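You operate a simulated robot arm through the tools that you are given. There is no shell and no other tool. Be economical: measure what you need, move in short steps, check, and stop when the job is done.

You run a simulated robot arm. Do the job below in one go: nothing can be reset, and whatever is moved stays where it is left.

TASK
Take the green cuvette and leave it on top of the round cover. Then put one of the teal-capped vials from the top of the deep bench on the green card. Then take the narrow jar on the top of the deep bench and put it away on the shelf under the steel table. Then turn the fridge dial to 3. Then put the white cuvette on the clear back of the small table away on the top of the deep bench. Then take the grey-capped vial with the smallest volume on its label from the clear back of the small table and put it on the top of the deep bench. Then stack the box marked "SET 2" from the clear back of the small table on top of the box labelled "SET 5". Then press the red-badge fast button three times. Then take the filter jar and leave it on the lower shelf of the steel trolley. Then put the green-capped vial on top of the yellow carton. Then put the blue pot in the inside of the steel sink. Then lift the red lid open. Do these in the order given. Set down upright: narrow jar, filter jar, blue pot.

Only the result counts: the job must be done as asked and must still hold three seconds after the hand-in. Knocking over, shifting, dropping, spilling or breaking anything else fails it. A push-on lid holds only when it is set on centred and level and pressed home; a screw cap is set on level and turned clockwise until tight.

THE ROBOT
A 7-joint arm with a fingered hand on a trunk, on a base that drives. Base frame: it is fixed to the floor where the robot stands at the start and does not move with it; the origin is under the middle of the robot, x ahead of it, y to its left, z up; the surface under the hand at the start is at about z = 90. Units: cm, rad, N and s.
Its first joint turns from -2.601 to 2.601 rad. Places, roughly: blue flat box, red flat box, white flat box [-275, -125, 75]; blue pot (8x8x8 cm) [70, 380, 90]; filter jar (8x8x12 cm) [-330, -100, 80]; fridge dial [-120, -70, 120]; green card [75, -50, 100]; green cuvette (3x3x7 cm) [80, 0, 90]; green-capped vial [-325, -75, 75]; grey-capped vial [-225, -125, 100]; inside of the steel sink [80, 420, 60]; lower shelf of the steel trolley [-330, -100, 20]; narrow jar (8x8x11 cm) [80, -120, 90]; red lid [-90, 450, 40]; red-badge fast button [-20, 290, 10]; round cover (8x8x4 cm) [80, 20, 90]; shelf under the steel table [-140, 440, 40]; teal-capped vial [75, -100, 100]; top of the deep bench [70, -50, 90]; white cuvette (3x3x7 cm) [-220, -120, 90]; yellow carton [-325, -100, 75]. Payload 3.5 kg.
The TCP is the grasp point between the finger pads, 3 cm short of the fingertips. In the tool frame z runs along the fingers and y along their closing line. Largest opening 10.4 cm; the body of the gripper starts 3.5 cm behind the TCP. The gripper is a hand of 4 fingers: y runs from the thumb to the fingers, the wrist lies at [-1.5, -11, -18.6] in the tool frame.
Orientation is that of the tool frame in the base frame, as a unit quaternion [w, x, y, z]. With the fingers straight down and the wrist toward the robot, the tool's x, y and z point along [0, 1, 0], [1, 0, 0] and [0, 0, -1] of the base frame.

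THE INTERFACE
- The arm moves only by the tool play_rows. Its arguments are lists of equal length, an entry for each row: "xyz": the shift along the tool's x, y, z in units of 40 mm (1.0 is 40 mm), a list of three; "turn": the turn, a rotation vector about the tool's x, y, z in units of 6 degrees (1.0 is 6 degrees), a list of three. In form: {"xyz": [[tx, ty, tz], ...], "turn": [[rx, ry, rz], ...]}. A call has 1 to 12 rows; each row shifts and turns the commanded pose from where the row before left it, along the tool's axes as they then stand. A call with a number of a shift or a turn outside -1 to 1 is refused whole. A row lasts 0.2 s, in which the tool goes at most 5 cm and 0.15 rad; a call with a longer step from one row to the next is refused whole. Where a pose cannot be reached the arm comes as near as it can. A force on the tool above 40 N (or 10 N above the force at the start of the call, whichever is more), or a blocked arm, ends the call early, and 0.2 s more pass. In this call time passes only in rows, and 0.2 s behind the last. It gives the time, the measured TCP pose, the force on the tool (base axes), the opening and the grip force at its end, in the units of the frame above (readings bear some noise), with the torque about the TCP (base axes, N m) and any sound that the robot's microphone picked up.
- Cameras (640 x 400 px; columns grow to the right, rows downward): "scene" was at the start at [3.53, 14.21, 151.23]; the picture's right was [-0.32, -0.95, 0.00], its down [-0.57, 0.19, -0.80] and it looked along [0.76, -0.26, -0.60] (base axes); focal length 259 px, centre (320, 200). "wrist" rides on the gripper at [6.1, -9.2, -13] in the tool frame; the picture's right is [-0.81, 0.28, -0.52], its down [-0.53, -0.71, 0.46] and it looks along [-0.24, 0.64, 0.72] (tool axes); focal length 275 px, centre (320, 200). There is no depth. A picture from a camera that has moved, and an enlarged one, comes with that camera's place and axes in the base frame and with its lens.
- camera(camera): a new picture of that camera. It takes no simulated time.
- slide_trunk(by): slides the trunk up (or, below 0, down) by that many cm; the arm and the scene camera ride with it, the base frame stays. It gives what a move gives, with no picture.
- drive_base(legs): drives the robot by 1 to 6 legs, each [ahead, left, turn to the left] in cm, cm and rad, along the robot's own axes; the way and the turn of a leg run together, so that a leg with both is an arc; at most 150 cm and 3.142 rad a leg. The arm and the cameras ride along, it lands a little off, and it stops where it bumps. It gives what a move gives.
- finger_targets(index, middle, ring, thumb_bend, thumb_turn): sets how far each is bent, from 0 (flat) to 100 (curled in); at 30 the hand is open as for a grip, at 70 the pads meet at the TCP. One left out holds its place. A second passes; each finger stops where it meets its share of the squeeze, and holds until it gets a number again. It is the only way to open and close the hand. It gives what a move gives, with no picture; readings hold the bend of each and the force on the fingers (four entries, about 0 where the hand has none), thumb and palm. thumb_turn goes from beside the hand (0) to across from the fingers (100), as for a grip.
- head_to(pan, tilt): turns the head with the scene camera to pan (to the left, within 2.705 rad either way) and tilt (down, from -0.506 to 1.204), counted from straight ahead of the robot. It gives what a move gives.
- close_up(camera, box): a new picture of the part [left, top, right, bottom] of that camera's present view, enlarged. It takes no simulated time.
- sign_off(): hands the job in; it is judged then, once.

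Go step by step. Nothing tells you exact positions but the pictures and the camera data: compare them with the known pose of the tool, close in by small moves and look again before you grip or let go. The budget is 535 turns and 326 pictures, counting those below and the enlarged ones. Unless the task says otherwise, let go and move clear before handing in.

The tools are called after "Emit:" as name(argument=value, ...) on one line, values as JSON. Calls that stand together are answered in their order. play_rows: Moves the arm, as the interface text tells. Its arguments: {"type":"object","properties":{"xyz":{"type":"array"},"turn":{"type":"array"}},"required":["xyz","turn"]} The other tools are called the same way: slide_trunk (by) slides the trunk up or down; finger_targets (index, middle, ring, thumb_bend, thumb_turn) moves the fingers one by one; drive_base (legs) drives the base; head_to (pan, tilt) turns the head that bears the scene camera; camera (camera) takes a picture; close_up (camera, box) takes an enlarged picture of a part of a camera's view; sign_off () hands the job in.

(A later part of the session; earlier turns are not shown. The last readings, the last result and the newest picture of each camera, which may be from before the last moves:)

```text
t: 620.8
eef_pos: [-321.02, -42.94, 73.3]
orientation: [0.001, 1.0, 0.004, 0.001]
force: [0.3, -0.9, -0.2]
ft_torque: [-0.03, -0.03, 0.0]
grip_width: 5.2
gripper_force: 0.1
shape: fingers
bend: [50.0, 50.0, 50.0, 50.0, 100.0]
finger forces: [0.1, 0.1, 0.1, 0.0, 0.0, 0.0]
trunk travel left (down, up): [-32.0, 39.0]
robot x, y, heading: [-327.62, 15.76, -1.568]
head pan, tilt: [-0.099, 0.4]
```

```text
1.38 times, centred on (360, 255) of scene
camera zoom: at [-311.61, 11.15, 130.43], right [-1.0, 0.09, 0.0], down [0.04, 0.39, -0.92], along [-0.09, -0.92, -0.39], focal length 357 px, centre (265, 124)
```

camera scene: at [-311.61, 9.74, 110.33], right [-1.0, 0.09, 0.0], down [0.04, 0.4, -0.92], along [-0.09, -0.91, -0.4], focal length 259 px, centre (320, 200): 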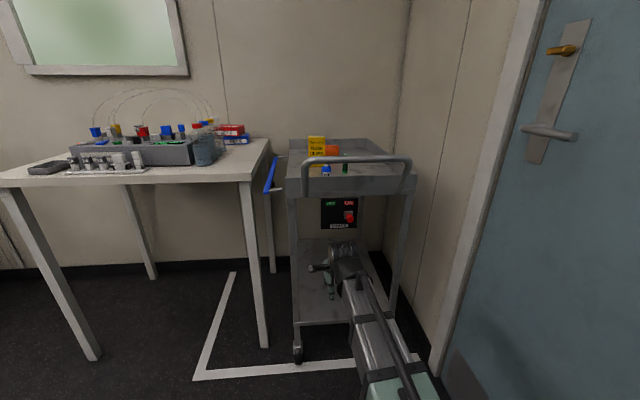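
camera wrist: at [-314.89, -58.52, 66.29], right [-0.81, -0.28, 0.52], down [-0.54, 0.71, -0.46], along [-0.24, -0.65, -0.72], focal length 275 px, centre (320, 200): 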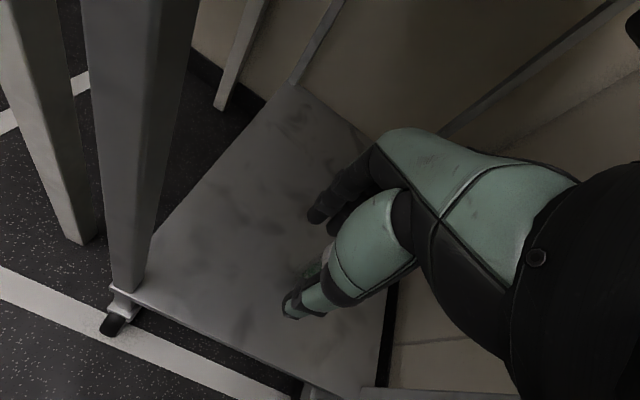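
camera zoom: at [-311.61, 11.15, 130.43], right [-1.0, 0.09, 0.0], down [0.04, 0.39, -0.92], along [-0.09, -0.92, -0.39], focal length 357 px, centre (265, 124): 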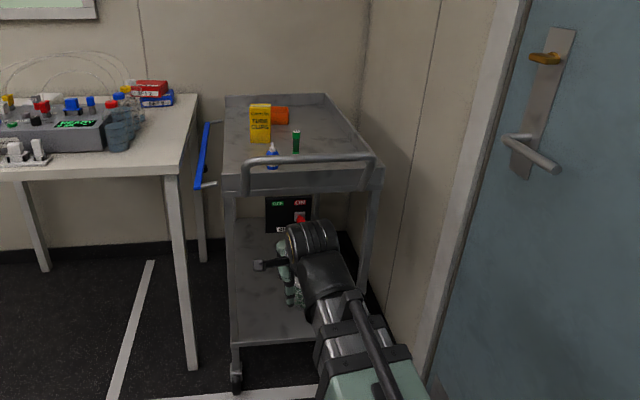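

The trunk moves now. Raising fully, and then looking down at the tray.

Emit:
slide_trunk(by=39)

Emit:
play_rows(xyz=[[0, 0, -0.7], [0, 0, -0.7], [0, 0, -0.7]], turn=[[0, 0, 0], [0, 0, 0], [0, 0, 0]])

Emit:
drive_base(legs=[[22, 0, 0]])

Emit:
head_to(pan=0, tilt=0.75)

Emit:
camera(camera="scene")

```text
t: 624.8
eef_pos: [-320.97, -42.94, 108.35]
orientation: [0.002, 1.0, 0.006, 0.0]
force: [-1.1, -0.2, -0.5]
ft_torque: [-0.02, 0.01, -0.01]
grip_width: 5.21
gripper_force: 0.1
shape: fingers
bend: [50.0, 50.0, 50.0, 50.0, 100.0]
finger forces: [0.0, 0.1, 0.0, 0.0, 0.0, 0.0]
trunk travel left (down, up): [-67.2, 3.8]
robot x, y, heading: [-327.51, 15.73, -1.564]
head pan, tilt: [-0.099, 0.4]
stopped: the arm was blocked; the commanded pose is now the measured one
```

```text
t: 625.6
eef_pos: [-321.18, -43.17, 116.84]
orientation: [0.0, 1.0, 0.004, 0.001]
force: [-0.1, -0.2, 0.2]
ft_torque: [-0.01, 0.03, 0.01]
grip_width: 5.2
gripper_force: 0.1
shape: fingers
bend: [50.0, 50.0, 50.0, 50.0, 100.0]
finger forces: [0.0, 0.1, 0.0, 0.0, 0.1, 0.0]
trunk travel left (down, up): [-67.2, 3.8]
robot x, y, heading: [-327.45, 15.48, -1.565]
head pan, tilt: [-0.099, 0.4]
```

```text
t: 627.3
eef_pos: [-320.78, -64.88, 116.56]
orientation: [0.0, 1.0, 0.005, 0.0]
force: [-0.3, -0.7, 0.0]
ft_torque: [0.04, -0.01, 0.01]
grip_width: 5.2
gripper_force: 0.0
shape: fingers
bend: [50.0, 50.0, 50.0, 50.0, 100.0]
finger forces: [0.0, 0.1, 0.0, 0.0, 0.1, 0.0]
trunk travel left (down, up): [-67.2, 3.8]
robot x, y, heading: [-327.51, -5.95, -1.562]
head pan, tilt: [-0.099, 0.4]
```

```text
t: 628.1
eef_pos: [-320.86, -64.97, 116.71]
orientation: [0.001, 1.0, 0.004, 0.001]
force: [-0.2, -0.2, -0.2]
ft_torque: [0.01, -0.01, -0.01]
grip_width: 5.19
gripper_force: 0.1
shape: fingers
bend: [50.0, 50.0, 50.0, 50.0, 100.0]
finger forces: [0.0, 0.0, 0.0, 0.0, 0.0, 0.1]
trunk travel left (down, up): [-67.2, 3.8]
robot x, y, heading: [-327.39, -5.94, -1.564]
head pan, tilt: [0.0, 0.75]
```

```text
63 pictures are left
camera scene: at [-310.53, -9.72, 162.47], right [-1.0, -0.01, 0.0], down [0.0, 0.68, -0.73], along [0.0, -0.73, -0.68], focal length 259 px, centre (320, 200)
```

scene: 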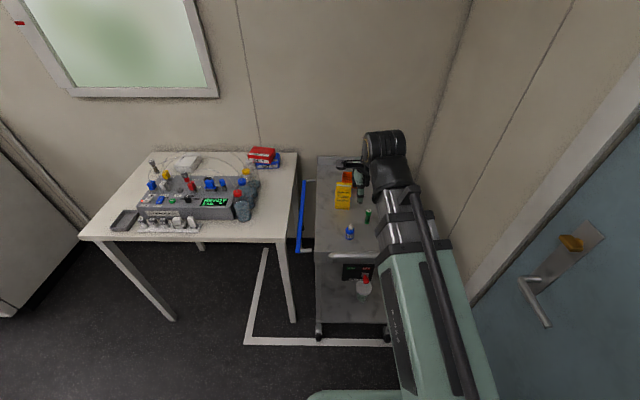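

The filter jar is visible on the lower shelf. Moving over the green vial for a wrist view.

Emit:
play_rows(xyz=[[-0.4, 0.85, 0], [-0.4, 0.85, 0], [-0.4, 0.85, 0], [-0.4, 0.85, 0], [-0.4, 0.8, 0.3]], turn=[[0, 0, 0], [0, 0, 0], [0, 0, 0], [0, 0, 0], [0, 0, 0]])

Emit:
camera(camera="wrist")

```text
t: 629.3
eef_pos: [-328.63, -81.98, 115.25]
orientation: [0.0, 1.0, 0.005, 0.001]
force: [0.2, 0.5, 0.4]
ft_torque: [-0.03, 0.0, -0.01]
grip_width: 5.2
gripper_force: 0.0
shape: fingers
bend: [50.0, 50.0, 50.0, 50.0, 100.0]
finger forces: [0.0, 0.0, 0.0, 0.0, 0.0, 0.0]
trunk travel left (down, up): [-67.2, 3.8]
robot x, y, heading: [-327.55, -6.06, -1.565]
head pan, tilt: [0.0, 0.75]
```

```text
62 pictures are left
camera wrist: at [-322.54, -72.56, 128.22], right [-0.81, -0.28, 0.52], down [-0.54, 0.71, -0.46], along [-0.24, -0.65, -0.72], focal length 275 px, centre (320, 200)
```

wrist: 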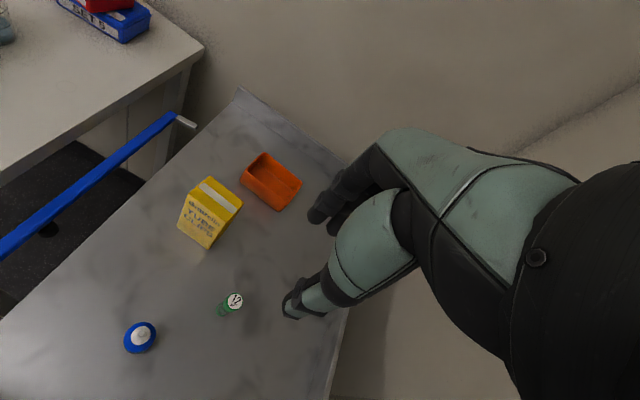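

Vial at [-329.5, -83.6]; carton top centre near [-319.7, -93.3, 93.5]. Descending over the vial.

Emit:
play_rows(xyz=[[-0.22, 0.4, 0.6], [0, 0, 0.95], [0, 0, 0.95], [0, 0, 0.95], [0, 0, 0.95], [0, 0, 0.95]], turn=[[0, 0, 0], [0, 0, 0], [0, 0, 0], [0, 0, 0], [0, 0, 0], [0, 0, 0]])

Emit:
close_up(camera="wrist", box=[200, 180, 400, 340])

```text
t: 630.7
eef_pos: [-329.48, -83.38, 94.09]
orientation: [0.001, 1.0, 0.005, 0.001]
force: [0.0, -0.2, -0.9]
ft_torque: [0.01, 0.05, 0.03]
grip_width: 5.18
gripper_force: 0.1
shape: fingers
bend: [50.0, 50.0, 50.0, 50.0, 100.0]
finger forces: [0.1, 0.0, 0.0, 0.0, 0.0, 0.1]
trunk travel left (down, up): [-67.2, 3.8]
robot x, y, heading: [-327.22, -6.17, -1.564]
head pan, tilt: [0.0, 0.75]
```

```text
2.50 times, centred on (300, 260) of wrist
camera zoom: at [-323.32, -74.09, 107.07], right [-0.81, -0.28, 0.52], down [-0.54, 0.71, -0.46], along [-0.24, -0.65, -0.72], focal length 688 px, centre (370, 50)
```

zoom: 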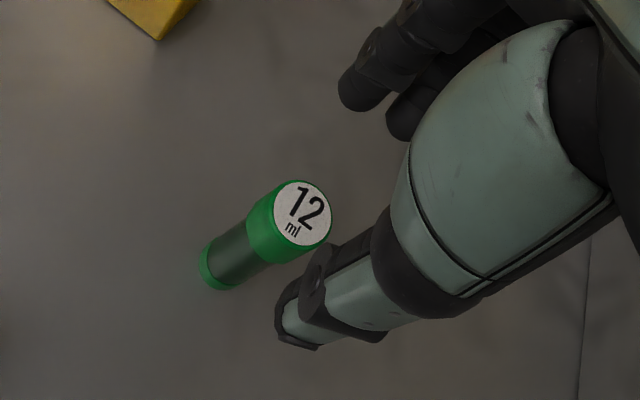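

Aligned. Down to grip height and closing in stages.

Emit:
play_rows(xyz=[[0.05, 0, 0.5], [0, 0, 0.5], [0, 0, 0.3]], turn=[[0, 0, 0], [0, 0, 0], [0, 0, 0]])

Emit:
finger_targets(index=67, middle=67, ring=58, thumb_bend=66)

Emit:
finger_targets(index=75, middle=75, thumb_bend=74)

Emit:
play_rows(xyz=[[0, 0, -0.4], [0, 0, -0.7]], turn=[[0, 0, 0], [0, 0, 0]])

Emit:
close_up(camera="scene", box=[300, 150, 420, 260])

```text
t: 631.5
eef_pos: [-329.32, -83.53, 88.92]
orientation: [0.0, 1.0, 0.005, 0.001]
force: [-0.4, -0.5, 0.1]
ft_torque: [-0.03, -0.02, -0.06]
grip_width: 5.18
gripper_force: 0.1
shape: fingers
bend: [50.0, 50.0, 50.0, 50.0, 100.0]
finger forces: [0.0, 0.0, 0.1, 0.1, 0.1, 0.0]
trunk travel left (down, up): [-67.2, 3.8]
robot x, y, heading: [-327.16, -6.32, -1.563]
head pan, tilt: [0.0, 0.75]
```

```text
t: 632.5
eef_pos: [-329.31, -83.5, 88.87]
orientation: [0.001, 1.0, 0.005, 0.001]
force: [0.1, 0.4, 0.2]
ft_torque: [-0.01, 0.0, 0.01]
grip_width: 1.69
gripper_force: 4.3
shape: fingers
bend: [65.0, 64.0, 57.0, 63.0, 100.0]
finger forces: [1.0, 2.7, 0.1, 0.0, 3.5, 0.0]
trunk travel left (down, up): [-67.2, 3.8]
robot x, y, heading: [-327.25, -5.92, -1.564]
head pan, tilt: [0.0, 0.75]
```

```text
t: 633.5
eef_pos: [-329.32, -83.35, 88.88]
orientation: [0.001, 1.0, 0.005, 0.001]
force: [-0.9, -0.3, -0.1]
ft_torque: [-0.03, 0.01, 0.01]
grip_width: 1.29
gripper_force: 14.6
shape: fingers
bend: [74.0, 72.0, 57.0, 62.0, 100.0]
finger forces: [6.1, 9.4, 0.0, 0.0, 13.5, 0.0]
trunk travel left (down, up): [-67.2, 3.8]
robot x, y, heading: [-327.4, -5.87, -1.562]
head pan, tilt: [0.0, 0.75]
```

```text
t: 634.1
eef_pos: [-329.49, -83.59, 93.33]
orientation: [0.001, 1.0, 0.005, 0.001]
force: [-0.7, -0.6, 0.2]
ft_torque: [0.01, -0.01, 0.02]
grip_width: 1.29
gripper_force: 14.4
shape: fingers
bend: [74.0, 72.0, 57.0, 62.0, 100.0]
finger forces: [6.0, 9.5, 0.0, 0.1, 13.4, 0.1]
trunk travel left (down, up): [-67.2, 3.8]
robot x, y, heading: [-327.24, -6.07, -1.563]
head pan, tilt: [0.0, 0.75]
```

```text
3.64 times, centred on (360, 205) of scene
camera zoom: at [-310.53, -9.71, 162.46], right [-1.0, -0.01, 0.0], down [0.0, 0.68, -0.73], along [0.0, -0.73, -0.68], focal length 942 px, centre (174, 182)
```

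zoom: 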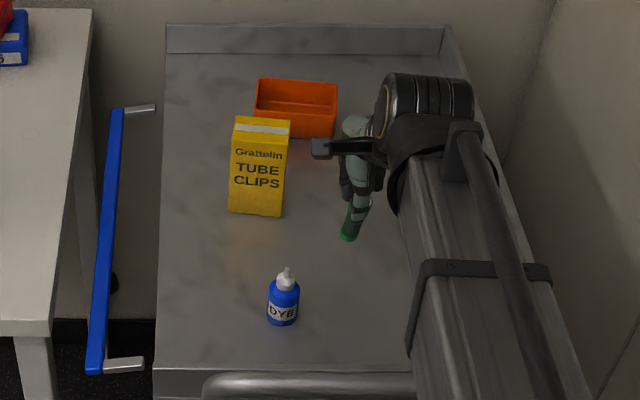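

Vial lifted, leaning slightly. Carrying it over the yellow carton at [-320.2, -93.2].

Emit:
play_rows(xyz=[[0, 0, -0.9], [0, 0, -0.9], [0, 0, -0.9], [0, 0, -0.7], [0.55, 0.6, 0], [0.55, 0.6, 0], [0.55, 0.6, 0], [0.55, 0.6, 0]], turn=[[0, 0, 0], [0, 0, 0], [0, 0, 0], [0, 0, 0], [0, 0, 0], [0, 0, 0], [0, 0, 0], [0, 0, 0]])

Emit:
camera(camera="wrist")

Emit:
close_up(camera="scene", box=[300, 130, 420, 240])

```text
t: 635.9
eef_pos: [-320.51, -92.9, 106.93]
orientation: [0.001, 1.0, 0.005, 0.001]
force: [0.2, 0.6, 0.1]
ft_torque: [0.0, 0.01, -0.01]
grip_width: 1.23
gripper_force: 14.6
shape: fingers
bend: [74.0, 72.0, 57.0, 62.0, 100.0]
finger forces: [6.2, 9.4, 0.0, 0.1, 13.2, 0.1]
trunk travel left (down, up): [-67.2, 3.8]
robot x, y, heading: [-327.58, -6.07, -1.56]
head pan, tilt: [0.0, 0.75]
```

```text
59 pictures are left
camera wrist: at [-314.3, -83.55, 119.92], right [-0.81, -0.28, 0.52], down [-0.54, 0.71, -0.46], along [-0.24, -0.65, -0.72], focal length 275 px, centre (320, 200)
```

wrist: 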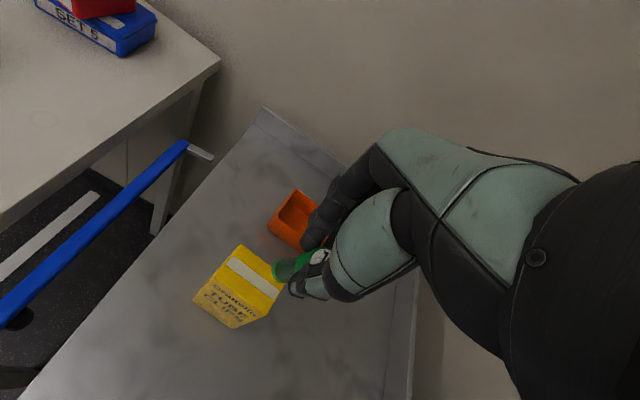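

```text
3.64 times, centred on (360, 185) of scene
camera zoom: at [-310.5, -9.77, 162.46], right [-1.0, -0.01, 0.0], down [0.0, 0.68, -0.73], along [0.0, -0.73, -0.68], focal length 942 px, centre (174, 254)
```

zoom: 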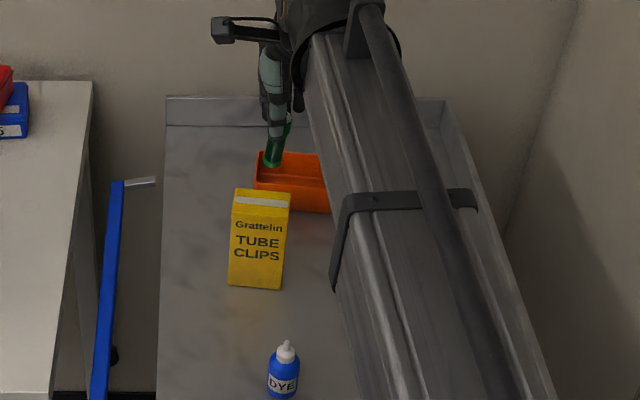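

The vial leans about 15° in the grip; I'll rotate the hand to bring it upright, recentre over the carton ([-320.2, -94.1], top z ≈ 93) and look.

Emit:
play_rows(xyz=[[0, 0, 0], [0, 0, 0], [0, 0, 0], [0.1, 0.3, 0]], turn=[[0.85, 0.3, 0], [0.85, 0.35, 0], [0.8, 0.35, 0], [0, 0, 0]])

Emit:
close_up(camera="wrist", box=[200, 200, 380, 340])

Emit:
close_up(camera="scene", box=[310, 130, 400, 220])

```text
t: 636.9
eef_pos: [-319.98, -94.02, 106.76]
orientation: [-0.13, 0.99, 0.005, 0.053]
force: [1.0, 0.2, -0.5]
ft_torque: [-0.02, -0.02, 0.01]
grip_width: 1.23
gripper_force: 14.3
shape: fingers
bend: [74.0, 72.0, 57.0, 62.0, 100.0]
finger forces: [5.8, 9.4, 0.0, 0.0, 13.1, 0.0]
trunk travel left (down, up): [-67.2, 3.8]
robot x, y, heading: [-327.18, -5.78, -1.564]
head pan, tilt: [0.0, 0.75]
```

```text
2.86 times, centred on (290, 270) of wrist
camera zoom: at [-315.31, -88.48, 122.09], right [-0.85, -0.4, 0.34], down [-0.5, 0.81, -0.31], along [-0.15, -0.43, -0.89], focal length 786 px, centre (406, 0)
```

zoom: 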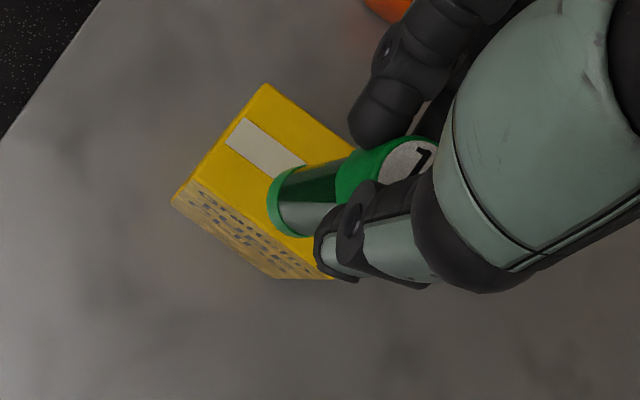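

```text
4.44 times, centred on (355, 175) of scene
camera zoom: at [-310.52, -9.75, 162.46], right [-1.0, -0.01, 0.0], down [0.0, 0.68, -0.73], along [0.0, -0.73, -0.68], focal length 1151 px, centre (164, 311)
```

zoom: 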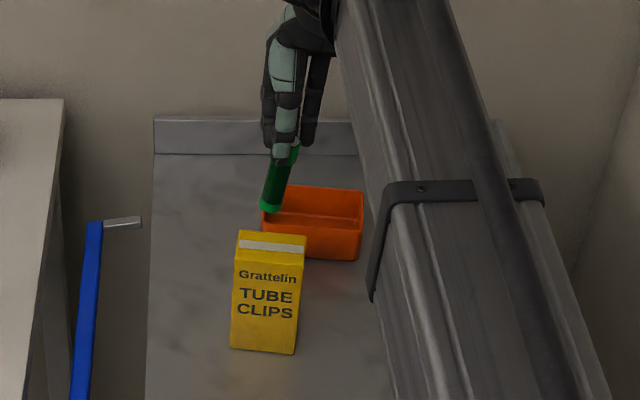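

The vial is now upright, about 5.7 cm above the carton and 2 cm short of its middle. Correcting and lowering most of the way.

Emit:
play_rows(xyz=[[-0.09, 0.38, 0.4], [-0.09, 0.38, 0.5]], turn=[[0, 0, 0], [0, 0, 0]])

Emit:
close_up(camera="wrist", box=[200, 200, 380, 340])

Emit:
close_up(camera="scene", box=[310, 140, 400, 230])

```text
t: 637.5
eef_pos: [-320.21, -96.03, 102.44]
orientation: [-0.131, 0.99, 0.005, 0.051]
force: [0.1, 0.4, 0.0]
ft_torque: [0.01, -0.02, 0.0]
grip_width: 1.24
gripper_force: 14.3
shape: fingers
bend: [74.0, 73.0, 57.0, 62.0, 100.0]
finger forces: [5.8, 9.4, 0.0, 0.0, 13.1, 0.1]
trunk travel left (down, up): [-67.2, 3.8]
robot x, y, heading: [-327.46, -6.23, -1.559]
head pan, tilt: [0.0, 0.75]
```

```text
2.86 times, centred on (290, 270) of wrist
camera zoom: at [-315.64, -90.5, 117.83], right [-0.85, -0.4, 0.34], down [-0.5, 0.81, -0.31], along [-0.15, -0.44, -0.89], focal length 786 px, centre (406, 0)
```

zoom: 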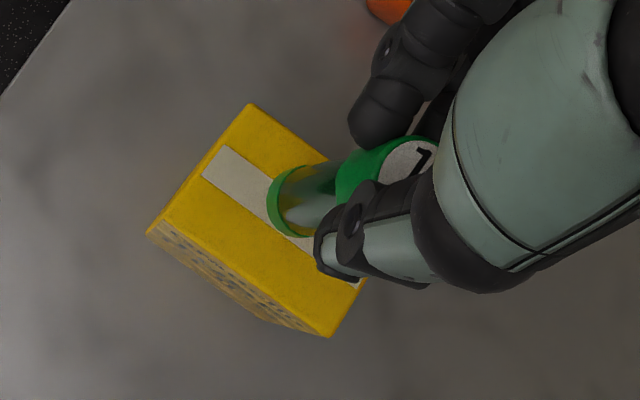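

```text
4.44 times, centred on (355, 185) of scene
camera zoom: at [-310.53, -9.76, 162.47], right [-1.0, -0.01, 0.0], down [0.0, 0.68, -0.73], along [0.0, -0.73, -0.68], focal length 1151 px, centre (164, 267)
```

zoom: 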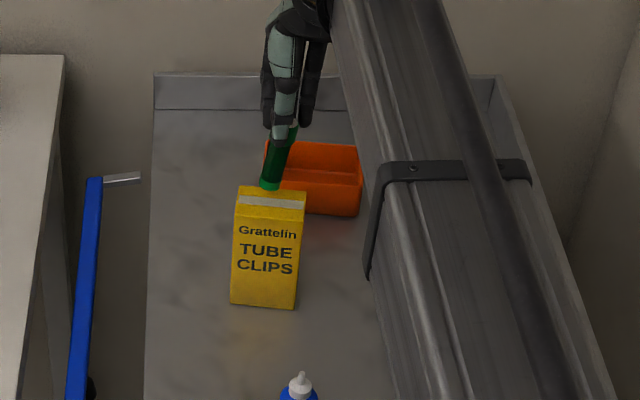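

Base is about 1.3 cm above the middle of the carton's top. Lowering in small steps.

Emit:
play_rows(xyz=[[-0.03, 0.05, 0.2]], turn=[[0, 0, 0]])

Emit:
play_rows(xyz=[[-0.007, 0.015, 0.06]], turn=[[0, 0, 0]])

Emit:
play_rows(xyz=[[-0.005, 0.012, 0.05]], turn=[[0, 0, 0]])

Emit:
close_up(camera="wrist", box=[200, 200, 380, 340])

```text
t: 637.9
eef_pos: [-320.44, -95.89, 101.62]
orientation: [-0.131, 0.99, 0.005, 0.053]
force: [0.3, 0.2, 0.2]
ft_torque: [0.01, -0.02, 0.03]
grip_width: 1.22
gripper_force: 13.6
shape: fingers
bend: [74.0, 73.0, 57.0, 62.0, 100.0]
finger forces: [5.8, 9.4, 0.0, 0.0, 13.1, 0.0]
trunk travel left (down, up): [-67.2, 3.8]
robot x, y, heading: [-327.28, -6.01, -1.565]
head pan, tilt: [0.0, 0.75]
```

```text
t: 638.3
eef_pos: [-320.22, -96.1, 101.27]
orientation: [-0.129, 0.99, 0.005, 0.053]
force: [0.1, -0.2, -0.1]
ft_torque: [-0.01, 0.04, 0.01]
grip_width: 1.23
gripper_force: 13.9
shape: fingers
bend: [74.0, 73.0, 57.0, 62.0, 100.0]
finger forces: [5.7, 9.4, 0.0, 0.1, 13.1, 0.0]
trunk travel left (down, up): [-67.2, 3.8]
robot x, y, heading: [-327.1, -5.98, -1.561]
head pan, tilt: [0.0, 0.75]
```

```text
t: 638.7
eef_pos: [-320.38, -96.16, 101.13]
orientation: [-0.13, 0.99, 0.006, 0.053]
force: [0.0, 0.6, 1.0]
ft_torque: [0.01, -0.01, -0.02]
grip_width: 1.22
gripper_force: 14.0
shape: fingers
bend: [74.0, 73.0, 57.0, 62.0, 100.0]
finger forces: [5.8, 9.4, 0.0, 0.1, 13.0, 0.0]
trunk travel left (down, up): [-67.2, 3.8]
robot x, y, heading: [-327.27, -6.56, -1.563]
head pan, tilt: [0.0, 0.75]
```

```text
2.86 times, centred on (290, 270) of wrist
camera zoom: at [-315.7, -90.56, 116.58], right [-0.85, -0.4, 0.34], down [-0.5, 0.81, -0.31], along [-0.15, -0.44, -0.89], focal length 786 px, centre (406, 0)
```

zoom: 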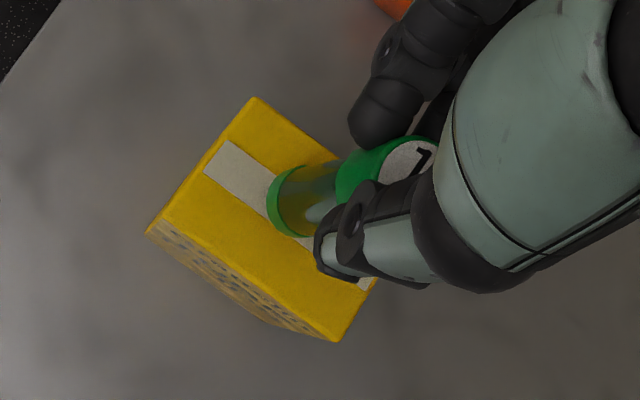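

Nearly touching. Continuing in 2 mm steps.

Emit:
play_rows(xyz=[[-0.005, 0.012, 0.05]], turn=[[0, 0, 0]])

Emit:
play_rows(xyz=[[-0.005, 0.012, 0.05]], turn=[[0, 0, 0]])

```text
t: 639.1
eef_pos: [-320.23, -96.08, 101.01]
orientation: [-0.129, 0.99, 0.004, 0.053]
force: [0.6, -1.2, -0.2]
ft_torque: [-0.02, 0.02, 0.01]
grip_width: 1.25
gripper_force: 14.1
shape: fingers
bend: [74.0, 73.0, 57.0, 62.0, 100.0]
finger forces: [5.8, 9.4, 0.1, 0.1, 13.1, 0.0]
trunk travel left (down, up): [-67.2, 3.8]
robot x, y, heading: [-327.3, -6.42, -1.562]
head pan, tilt: [0.0, 0.75]
```

```text
t: 639.5
eef_pos: [-320.34, -96.12, 100.64]
orientation: [-0.13, 0.99, 0.005, 0.053]
force: [0.1, -0.3, 0.6]
ft_torque: [-0.01, -0.02, -0.01]
grip_width: 1.23
gripper_force: 14.1
shape: fingers
bend: [74.0, 73.0, 57.0, 62.0, 100.0]
finger forces: [5.7, 9.3, 0.0, 0.0, 13.0, 0.0]
trunk travel left (down, up): [-67.2, 3.8]
robot x, y, heading: [-327.44, -6.42, -1.567]
head pan, tilt: [0.0, 0.75]
```

Emit:
play_rows(xyz=[[-0.005, 0.012, 0.05]], turn=[[0, 0, 0]])

Emit:
play_rows(xyz=[[-0.005, 0.012, 0.05]], turn=[[0, 0, 0]])

Emit:
close_up(camera="scene", box=[320, 150, 390, 220])

```text
t: 639.9
eef_pos: [-320.28, -96.04, 100.42]
orientation: [-0.129, 0.99, 0.005, 0.052]
force: [0.2, -0.6, 0.4]
ft_torque: [0.01, -0.01, 0.02]
grip_width: 1.23
gripper_force: 14.2
shape: fingers
bend: [74.0, 73.0, 57.0, 62.0, 100.0]
finger forces: [5.9, 9.6, 0.0, 0.0, 13.3, 0.1]
trunk travel left (down, up): [-67.2, 3.8]
robot x, y, heading: [-327.34, -5.84, -1.56]
head pan, tilt: [0.0, 0.75]
```

```text
t: 640.3
eef_pos: [-320.28, -96.14, 100.4]
orientation: [-0.13, 0.99, 0.006, 0.053]
force: [0.8, -0.2, 8.0]
ft_torque: [0.08, -0.02, -0.03]
grip_width: 1.23
gripper_force: 15.9
shape: fingers
bend: [74.0, 73.0, 57.0, 62.0, 100.0]
finger forces: [7.1, 9.9, 0.0, 0.0, 14.1, 0.0]
trunk travel left (down, up): [-67.2, 3.8]
robot x, y, heading: [-327.6, -6.25, -1.563]
head pan, tilt: [0.0, 0.75]
```

```text
5.71 times, centred on (355, 185) of scene
camera zoom: at [-310.53, -9.63, 162.49], right [-1.0, -0.01, 0.0], down [0.0, 0.68, -0.73], along [0.0, -0.73, -0.68], focal length 1480 px, centre (120, 286)
```

zoom: 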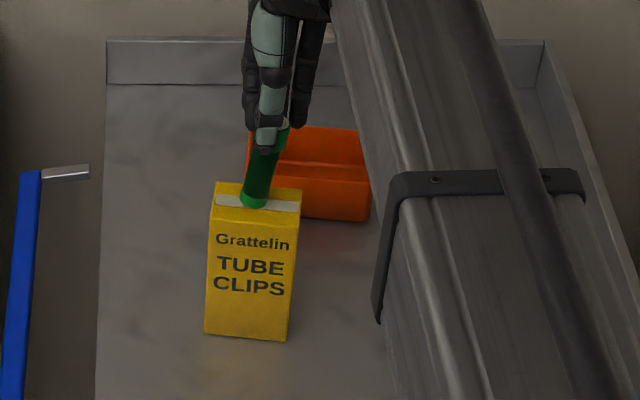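

Contact, but the head view shows the vial leaning toward the right. Lifting 1 cm, correcting that lean and keeping the base over the middle.

Emit:
play_rows(xyz=[[0.03, -0.06, -0.25], [0.18, 0, 0], [0.18, 0, 0], [0.18, 0, 0]], turn=[[0, 0, 0], [0, -0.8, 0], [0, -0.8, 0], [0, -0.8, 0]])

Emit:
close_up(camera="scene", box=[320, 150, 390, 220])

Emit:
close_up(camera="wrist", box=[200, 200, 380, 340])

```text
t: 641.3
eef_pos: [-318.07, -96.08, 101.32]
orientation: [-0.128, 0.989, 0.02, -0.073]
force: [-0.5, 1.0, -0.8]
ft_torque: [0.03, -0.02, -0.02]
grip_width: 1.24
gripper_force: 13.6
shape: fingers
bend: [74.0, 73.0, 57.0, 63.0, 100.0]
finger forces: [5.9, 9.1, 0.0, 0.0, 12.4, 0.0]
trunk travel left (down, up): [-67.2, 3.8]
robot x, y, heading: [-327.59, -6.11, -1.56]
head pan, tilt: [0.0, 0.75]
```

```text
5.71 times, centred on (355, 185) of scene
camera zoom: at [-310.52, -9.74, 162.46], right [-1.0, -0.01, 0.0], down [0.0, 0.68, -0.73], along [0.0, -0.73, -0.68], focal length 1480 px, centre (120, 286)
```

zoom: 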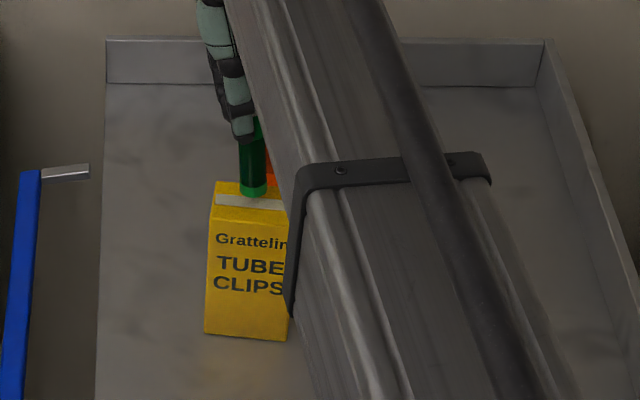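

```text
2.86 times, centred on (290, 270) of wrist
camera zoom: at [-310.22, -89.99, 115.26], right [-0.72, -0.44, 0.54], down [-0.61, 0.77, -0.18], along [-0.33, -0.46, -0.82], focal length 786 px, centre (406, 0)
```

zoom: 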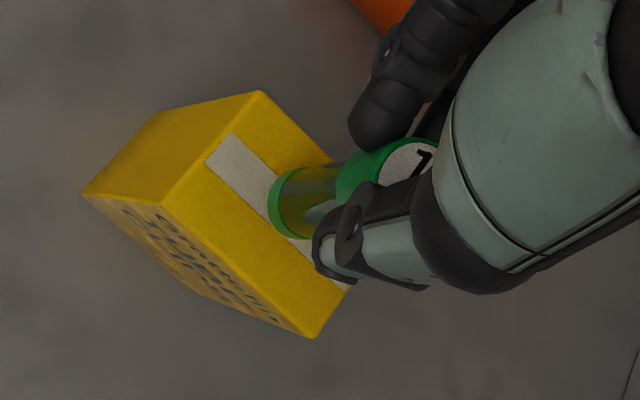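

The vial is upright now and centred over the carton. Lowering to contact again.

Emit:
play_rows(xyz=[[0.02, 0.036, 0.135]], turn=[[0, 0, 0]])

Emit:
play_rows(xyz=[[0.007, 0.013, 0.05]], turn=[[0, 0, 0]])

Emit:
play_rows(xyz=[[0.007, 0.013, 0.05]], turn=[[0, 0, 0]])

```text
t: 641.7
eef_pos: [-318.11, -95.96, 100.8]
orientation: [-0.128, 0.989, 0.022, -0.073]
force: [0.4, 0.7, -0.2]
ft_torque: [-0.02, 0.01, 0.01]
grip_width: 1.24
gripper_force: 13.5
shape: fingers
bend: [74.0, 73.0, 57.0, 63.0, 100.0]
finger forces: [5.8, 9.0, 0.0, 0.0, 12.4, 0.0]
trunk travel left (down, up): [-67.2, 3.8]
robot x, y, heading: [-326.98, -5.73, -1.567]
head pan, tilt: [0.0, 0.75]
```

```text
t: 642.1
eef_pos: [-318.12, -96.03, 100.66]
orientation: [-0.13, 0.989, 0.021, -0.072]
force: [-0.4, 0.5, -1.0]
ft_torque: [0.0, 0.0, 0.01]
grip_width: 1.21
gripper_force: 13.7
shape: fingers
bend: [74.0, 73.0, 57.0, 63.0, 100.0]
finger forces: [5.7, 9.1, 0.1, 0.1, 12.5, 0.1]
trunk travel left (down, up): [-67.2, 3.8]
robot x, y, heading: [-327.57, -5.77, -1.564]
head pan, tilt: [0.0, 0.75]
```

```text
t: 642.5
eef_pos: [-318.1, -96.04, 100.32]
orientation: [-0.129, 0.989, 0.021, -0.072]
force: [-0.8, -0.7, -0.3]
ft_torque: [0.01, -0.03, 0.0]
grip_width: 1.23
gripper_force: 13.5
shape: fingers
bend: [74.0, 73.0, 57.0, 63.0, 100.0]
finger forces: [5.8, 9.1, 0.0, 0.0, 12.4, 0.1]
trunk travel left (down, up): [-67.2, 3.8]
robot x, y, heading: [-327.49, -6.31, -1.565]
head pan, tilt: [0.0, 0.75]
```

Emit:
play_rows(xyz=[[0.006, 0.012, 0.045]], turn=[[0, 0, 0]])

Emit:
play_rows(xyz=[[0.006, 0.012, 0.045]], turn=[[0, 0, 0]])

```text
t: 642.9
eef_pos: [-318.07, -95.99, 100.22]
orientation: [-0.127, 0.989, 0.021, -0.071]
force: [-0.4, 0.1, 3.6]
ft_torque: [0.0, 0.03, 0.0]
grip_width: 1.24
gripper_force: 14.8
shape: fingers
bend: [74.0, 73.0, 57.0, 62.0, 100.0]
finger forces: [6.1, 9.5, 0.0, 0.1, 13.0, 0.0]
trunk travel left (down, up): [-67.2, 3.8]
robot x, y, heading: [-327.43, -6.11, -1.563]
head pan, tilt: [0.0, 0.75]
```

```text
t: 643.3
eef_pos: [-318.27, -96.07, 100.19]
orientation: [-0.127, 0.989, 0.021, -0.072]
force: [0.7, -1.0, 9.6]
ft_torque: [0.06, 0.04, -0.03]
grip_width: 1.21
gripper_force: 15.8
shape: fingers
bend: [74.0, 73.0, 57.0, 62.0, 100.0]
finger forces: [6.8, 10.3, 0.0, 0.0, 14.2, 0.0]
trunk travel left (down, up): [-67.2, 3.8]
robot x, y, heading: [-327.38, -6.22, -1.563]
head pan, tilt: [0.0, 0.75]
```

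Contact. Easing the pressure, then loosening in small, even steps with a check between.

Emit:
play_rows(xyz=[[-0.005, -0.01, -0.035]], turn=[[0, 0, 0]])

Emit:
finger_targets(index=70, middle=69, thumb_bend=68)

Emit:
close_up(camera="wrist", box=[200, 200, 380, 340])

```text
t: 643.7
eef_pos: [-318.1, -95.94, 100.12]
orientation: [-0.128, 0.989, 0.021, -0.071]
force: [-0.9, -0.5, 6.3]
ft_torque: [0.01, 0.05, 0.01]
grip_width: 1.22
gripper_force: 15.2
shape: fingers
bend: [74.0, 73.0, 57.0, 62.0, 100.0]
finger forces: [6.5, 10.4, 0.0, 0.1, 14.1, 0.0]
trunk travel left (down, up): [-67.2, 3.8]
robot x, y, heading: [-327.45, -6.05, -1.567]
head pan, tilt: [0.0, 0.75]
```

```text
t: 644.7
eef_pos: [-318.12, -96.12, 100.18]
orientation: [-0.128, 0.989, 0.022, -0.072]
force: [-0.3, -0.2, 6.0]
ft_torque: [0.03, 0.07, 0.0]
grip_width: 1.34
gripper_force: 5.1
shape: fingers
bend: [69.0, 66.0, 57.0, 62.0, 100.0]
finger forces: [0.8, 4.4, 0.1, 0.1, 5.3, 0.0]
trunk travel left (down, up): [-67.2, 3.8]
robot x, y, heading: [-327.21, -6.2, -1.564]
head pan, tilt: [0.0, 0.75]
```

```text
2.86 times, centred on (290, 270) of wrist
camera zoom: at [-310.21, -89.97, 114.11], right [-0.72, -0.44, 0.54], down [-0.61, 0.77, -0.18], along [-0.33, -0.46, -0.82], focal length 786 px, centre (406, 0)
```

zoom: 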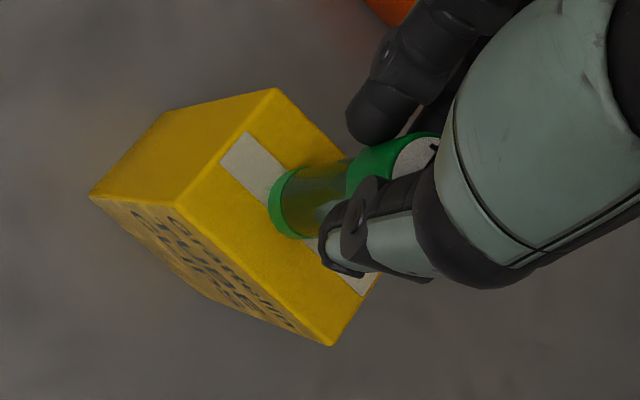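

The base sits in the middle of the carton top with only a slight lean that will right itself. Opening further in small steps.

Emit:
finger_targets(index=65, middle=64, thumb_bend=63)

Emit:
finger_targets(index=60, middle=60, thumb_bend=59)

Emit:
close_up(camera="wrist", box=[200, 200, 380, 340])

```text
t: 645.7
eef_pos: [-318.12, -96.07, 100.19]
orientation: [-0.128, 0.989, 0.021, -0.071]
force: [0.0, -0.5, 0.9]
ft_torque: [0.01, -0.03, 0.02]
grip_width: 1.76
gripper_force: 0.7
shape: fingers
bend: [65.0, 63.0, 57.0, 62.0, 100.0]
finger forces: [0.1, 1.1, 0.0, 0.0, 0.9, 0.1]
trunk travel left (down, up): [-67.2, 3.8]
robot x, y, heading: [-327.61, -5.75, -1.565]
head pan, tilt: [0.0, 0.75]
```

```text
t: 646.7
eef_pos: [-318.04, -95.95, 100.13]
orientation: [-0.129, 0.989, 0.022, -0.072]
force: [1.4, 0.1, 0.5]
ft_torque: [-0.01, 0.01, -0.01]
grip_width: 2.68
gripper_force: 0.1
shape: fingers
bend: [60.0, 60.0, 57.0, 59.0, 100.0]
finger forces: [0.0, 0.0, 0.1, 0.0, 0.0, 0.0]
trunk travel left (down, up): [-67.2, 3.8]
robot x, y, heading: [-327.9, -6.07, -1.56]
head pan, tilt: [0.0, 0.75]
```

```text
2.86 times, centred on (290, 270) of wrist
camera zoom: at [-310.21, -90.02, 114.07], right [-0.72, -0.44, 0.54], down [-0.61, 0.77, -0.18], along [-0.33, -0.46, -0.83], focal length 786 px, centre (406, 0)
```

zoom: 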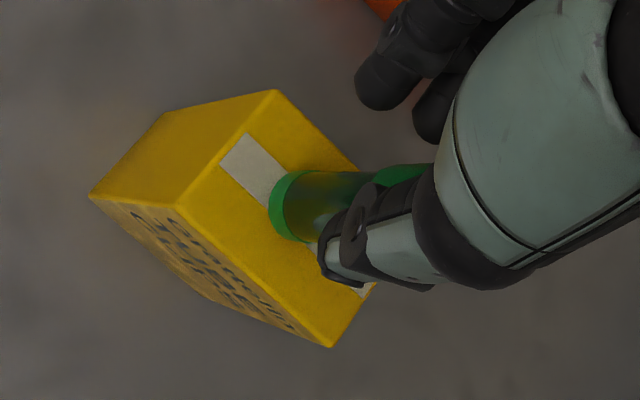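

It stands upright on its own. Opening wide and lifting vertically away.

Emit:
finger_targets(index=36, middle=36, ring=36, thumb_bend=36)

Emit:
play_rows(xyz=[[-0.07, -0.13, -0.48], [-0.11, -0.2, -0.76], [-0.13, -0.24, -0.9], [-0.13, -0.24, -0.9], [-0.13, -0.24, -0.9]], turn=[[0, 0, 0], [0, 0, 0], [0, 0, 0], [0, 0, 0], [0, 0, 0]])

Emit:
close_up(camera="scene", box=[310, 130, 410, 230])

```text
t: 647.7
eef_pos: [-318.1, -96.17, 100.29]
orientation: [-0.129, 0.989, 0.021, -0.072]
force: [0.1, -0.4, 0.0]
ft_torque: [0.02, 0.01, 0.01]
grip_width: 8.74
gripper_force: 0.1
shape: fingers
bend: [36.0, 36.0, 36.0, 36.0, 98.0]
finger forces: [0.0, 0.0, 0.0, 0.1, 0.1, 0.1]
trunk travel left (down, up): [-67.2, 3.8]
robot x, y, heading: [-327.43, -6.36, -1.562]
head pan, tilt: [0.0, 0.75]
```

```text
t: 648.9
eef_pos: [-318.14, -95.96, 116.76]
orientation: [-0.129, 0.989, 0.021, -0.072]
force: [-0.5, -0.1, 0.3]
ft_torque: [-0.01, -0.03, -0.01]
grip_width: 8.75
gripper_force: 0.0
shape: fingers
bend: [36.0, 36.0, 36.0, 36.0, 98.0]
finger forces: [0.0, 0.0, 0.0, 0.1, 0.0, 0.0]
trunk travel left (down, up): [-67.2, 3.8]
robot x, y, heading: [-327.41, -6.14, -1.562]
head pan, tilt: [0.0, 0.75]
```

```text
4.00 times, centred on (360, 180) of scene
camera zoom: at [-310.53, -9.71, 162.46], right [-1.0, -0.01, 0.0], down [0.0, 0.68, -0.73], along [0.0, -0.73, -0.68], focal length 1036 px, centre (160, 280)
```

zoom: 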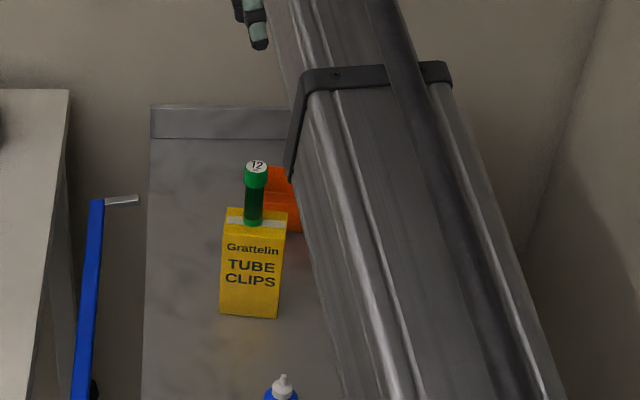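

Vial stands on the carton. A quick check that the filter jar below is still upright, then straightening the hand.

Emit:
close_up(camera="scene", box=[310, 230, 410, 330])

Emit:
play_rows(xyz=[[0, 0, 0], [0, 0, 0], [0, 0, 0]], turn=[[-0.83, 0.45, 0], [-0.83, 0.45, 0], [-0.83, 0.45, 0]])

```text
4.00 times, centred on (360, 280) of scene
camera zoom: at [-310.53, -9.71, 162.46], right [-1.0, -0.01, 0.0], down [0.0, 0.68, -0.73], along [0.0, -0.73, -0.68], focal length 1036 px, centre (160, -120)
```

zoom: 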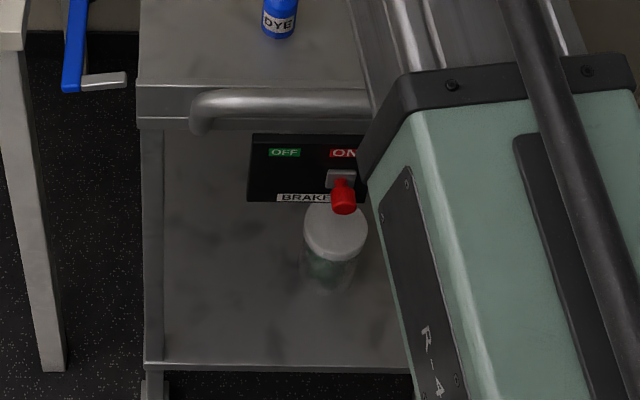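

```text
t: 649.7
eef_pos: [-318.04, -96.03, 116.63]
orientation: [0.001, 1.0, 0.02, 0.002]
force: [0.0, -0.6, -0.1]
ft_torque: [-0.04, 0.01, -0.02]
grip_width: 8.76
gripper_force: 0.1
shape: fingers
bend: [36.0, 36.0, 36.0, 36.0, 98.0]
finger forces: [0.0, 0.1, 0.1, 0.0, 0.0, 0.0]
trunk travel left (down, up): [-67.2, 3.8]
robot x, y, heading: [-327.07, -5.98, -1.564]
head pan, tilt: [0.0, 0.75]
```

Filter jar is fine. Task 11: drawing the arm in and travelling to the sink end of the room.

Emit:
play_rows(xyz=[[0, -0.5, -0.6], [0, -0.7, -0.6], [0, -0.8, -0.6], [0, -0.8, -0.5], [0, -0.8, 0], [0, -0.8, 0]], turn=[[0, 0, 0], [0, 0, 0], [0, 0, 0], [0, 0, 0], [0, 0, 0], [0, 0, 0]])

Emit:
drive_base(legs=[[20, 20, 0], [0, 105, 0], [0, 0, -1.571], [-140, 0, 0], [0, 0, -1.571]])

Emit:
drive_base(legs=[[145, -5, 0], [100, 20, 0], [70, 35, 0], [110, 10, 0]])

```text
t: 651.1
eef_pos: [-318.87, -78.3, 125.99]
orientation: [0.0, 1.0, 0.021, 0.002]
force: [1.2, 0.0, 0.1]
ft_torque: [0.01, 0.02, 0.02]
grip_width: 8.79
gripper_force: 0.1
shape: fingers
bend: [36.0, 36.0, 36.0, 36.0, 98.0]
finger forces: [0.1, 0.1, 0.1, 0.0, 0.0, 0.0]
trunk travel left (down, up): [-67.2, 3.8]
robot x, y, heading: [-327.22, -5.94, -1.564]
head pan, tilt: [0.0, 0.75]
```

```text
t: 672.2
eef_pos: [-73.33, 44.26, 125.96]
orientation: [-0.001, -0.022, 1.0, 0.0]
force: [-0.3, -0.3, -1.0]
ft_torque: [-0.03, -0.01, 0.01]
grip_width: 8.78
gripper_force: 0.1
shape: fingers
bend: [36.0, 36.0, 36.0, 36.0, 98.0]
finger forces: [0.0, 0.0, 0.0, 0.0, 0.0, 0.0]
trunk travel left (down, up): [-67.2, 3.8]
robot x, y, heading: [-64.42, -28.49, 1.58]
head pan, tilt: [0.0, 0.75]
```

```text
t: 692.5
eef_pos: [-130.19, 458.44, 125.91]
orientation: [-0.002, -0.001, 1.0, -0.005]
force: [0.4, -15.0, -0.8]
ft_torque: [0.12, 0.01, -0.24]
grip_width: 8.81
gripper_force: 7.5
shape: fingers
bend: [36.0, 41.0, 39.0, 36.0, 98.0]
finger forces: [0.0, 10.9, 4.1, 0.0, 0.1, 0.0]
trunk travel left (down, up): [-67.2, 3.8]
robot x, y, heading: [-124.81, 386.64, 1.537]
head pan, tilt: [0.0, 0.75]
stopped in leg 4: the force on the tool passed its limit at 52 N (the readings are from after the stop); the commanded pose is now the measured one
```

I let the hand run into the far wall. Backing straight off and checking the steel table's items.

Emit:
drive_base(legs=[[-45, 0, 0]])

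Emit:
head_to(pan=0.05, tilt=0.5)

Emit:
camera(camera="scene")

```text
t: 695.2
eef_pos: [-131.83, 414.22, 125.88]
orientation: [-0.001, -0.002, 1.0, -0.004]
force: [-0.4, -0.6, 0.1]
ft_torque: [0.0, 0.0, 0.02]
grip_width: 8.78
gripper_force: 0.1
shape: fingers
bend: [36.0, 36.0, 36.0, 36.0, 98.0]
finger forces: [0.0, 0.0, 0.0, 0.0, 0.0, 0.0]
trunk travel left (down, up): [-67.2, 3.8]
robot x, y, heading: [-125.6, 342.04, 1.539]
head pan, tilt: [0.0, 0.75]
```

```text
t: 696.0
eef_pos: [-131.79, 414.23, 125.85]
orientation: [-0.002, -0.003, 1.0, -0.004]
force: [-0.2, 0.0, -0.3]
ft_torque: [0.0, 0.01, 0.0]
grip_width: 8.8
gripper_force: 0.0
shape: fingers
bend: [36.0, 36.0, 36.0, 36.0, 98.0]
finger forces: [0.0, 0.0, 0.0, 0.0, 0.0, 0.1]
trunk travel left (down, up): [-67.2, 3.8]
robot x, y, heading: [-126.09, 342.1, 1.543]
head pan, tilt: [0.051, 0.499]
```

```text
45 pictures are left
camera scene: at [-143.58, 347.24, 164.66], right [1.0, 0.02, 0.0], down [0.01, -0.48, -0.88], along [-0.02, 0.88, -0.48], focal length 259 px, centre (320, 200)
```

scene: 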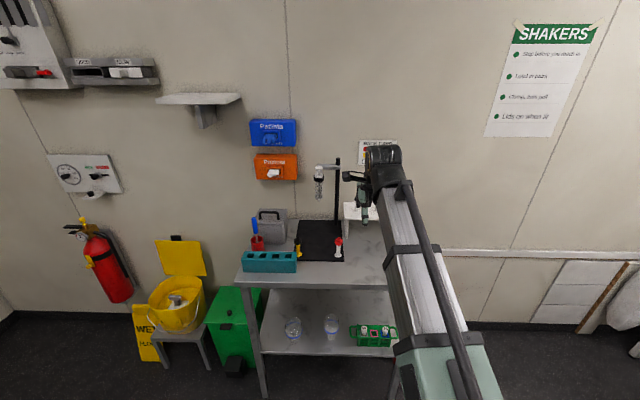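

The steel table's items look unmoved. Turning to face the sink bench and threading between the red bin and the pallet boards.

Emit:
drive_base(legs=[[0, 0, -1.541], [31, 23, 0]])

Emit:
head_to(pan=0.1, tilt=0.7)

Emit:
camera(camera="scene")

```text
t: 702.3
eef_pos: [-21.95, 371.57, 125.7]
orientation: [-0.004, 0.702, 0.712, -0.003]
force: [-0.4, 0.6, -0.3]
ft_torque: [-0.02, 0.02, -0.01]
grip_width: 8.8
gripper_force: 0.1
shape: fingers
bend: [36.0, 36.0, 36.0, 36.0, 98.0]
finger forces: [0.0, 0.0, 0.0, 0.0, 0.0, 0.0]
trunk travel left (down, up): [-67.2, 3.8]
robot x, y, heading: [-94.18, 364.77, -0.023]
head pan, tilt: [0.051, 0.499]
```

```text
t: 703.0
eef_pos: [-22.08, 371.35, 125.77]
orientation: [-0.004, 0.702, 0.712, -0.002]
force: [0.0, 0.0, 0.3]
ft_torque: [0.02, 0.01, 0.03]
grip_width: 8.78
gripper_force: 0.1
shape: fingers
bend: [36.0, 36.0, 36.0, 36.0, 98.0]
finger forces: [0.2, 0.1, 0.0, 0.0, 0.0, 0.0]
trunk travel left (down, up): [-67.2, 3.8]
robot x, y, heading: [-94.23, 365.01, -0.027]
head pan, tilt: [0.099, 0.7]
```

```text
44 pictures are left
camera scene: at [-90.01, 382.78, 162.9], right [0.08, -1.0, 0.0], down [-0.64, -0.05, -0.77], along [0.76, 0.06, -0.64], focal length 259 px, centre (320, 200)
```

scene: 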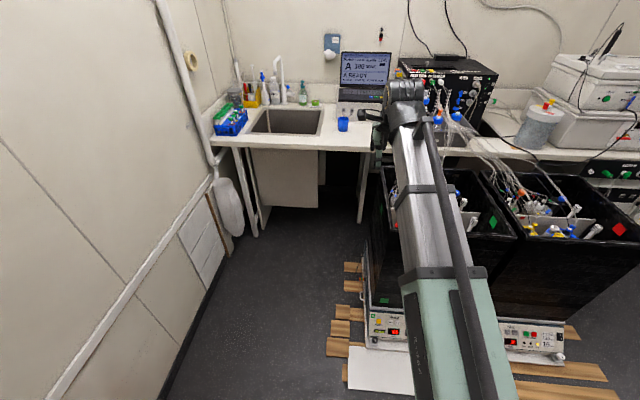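

Sink and blue pot are in view: pot at [68.6, 380], sink opening x 60–105, y 393–444. Driving in.

Emit:
drive_base(legs=[[33, 43, 0.025], [48, 12, 0]])

Emit:
play_rows(xyz=[[-0.9, 0, 0], [-0.9, 0, 0], [-0.9, 0, 0], [-0.9, 0, 0], [-0.9, 0.3, 0], [-0.9, 0.4, 0], [-0.9, 0.4, 0], [-0.9, 0.4, 0], [-0.8, 0.4, 0]], turn=[[0, 0, 0], [0, 0, 0], [0, 0, 0], [0, 0, 0], [0, 0, 0], [0, 0, 0], [0, 0, 0], [0, 0, 0], [0, 0, 0]])

Emit:
camera(camera="wrist")

Emit:
camera(camera="scene")

```text
t: 708.7
eef_pos: [60.44, 428.08, 125.72]
orientation: [-0.004, 0.693, 0.721, -0.002]
force: [-0.1, 0.3, 0.0]
ft_torque: [-0.02, 0.04, 0.02]
grip_width: 8.8
gripper_force: 0.1
shape: fingers
bend: [36.0, 36.0, 36.0, 36.0, 98.0]
finger forces: [0.1, 0.0, 0.0, 0.0, 0.0, 0.0]
trunk travel left (down, up): [-67.2, 3.8]
robot x, y, heading: [-11.5, 420.05, 0.009]
head pan, tilt: [0.099, 0.7]
```

```text
t: 710.7
eef_pos: [69.41, 396.37, 125.47]
orientation: [-0.005, 0.692, 0.722, -0.002]
force: [0.5, 0.7, 0.6]
ft_torque: [-0.03, 0.01, 0.0]
grip_width: 8.79
gripper_force: 0.0
shape: fingers
bend: [36.0, 36.0, 36.0, 36.0, 98.0]
finger forces: [0.0, 0.1, 0.0, 0.0, 0.1, 0.0]
trunk travel left (down, up): [-67.2, 3.8]
robot x, y, heading: [-11.6, 419.59, 0.008]
head pan, tilt: [0.099, 0.7]
```

```text
43 pictures are left
camera wrist: at [60.2, 402.1, 138.61], right [0.31, -0.8, 0.51], down [-0.69, -0.56, -0.45], along [0.65, -0.21, -0.73], focal length 275 px, centre (320, 200)
```

wrist: 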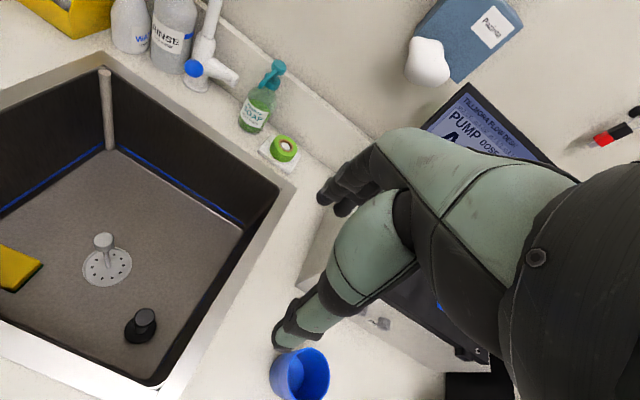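

```text
42 pictures are left
camera scene: at [-7.86, 437.47, 162.9], right [0.11, -0.99, 0.0], down [-0.64, -0.07, -0.76], along [0.76, 0.08, -0.64], focal length 259 px, centre (320, 200)
```

scene: 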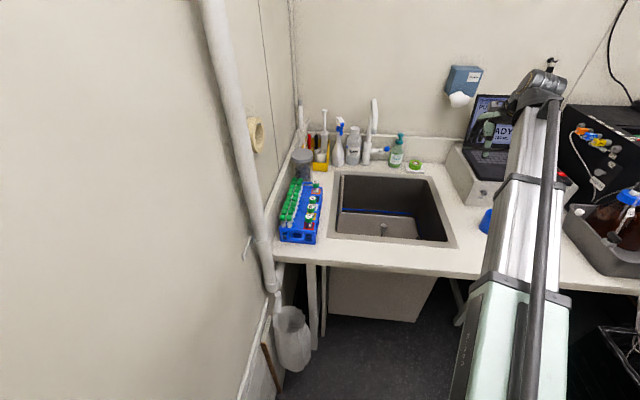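

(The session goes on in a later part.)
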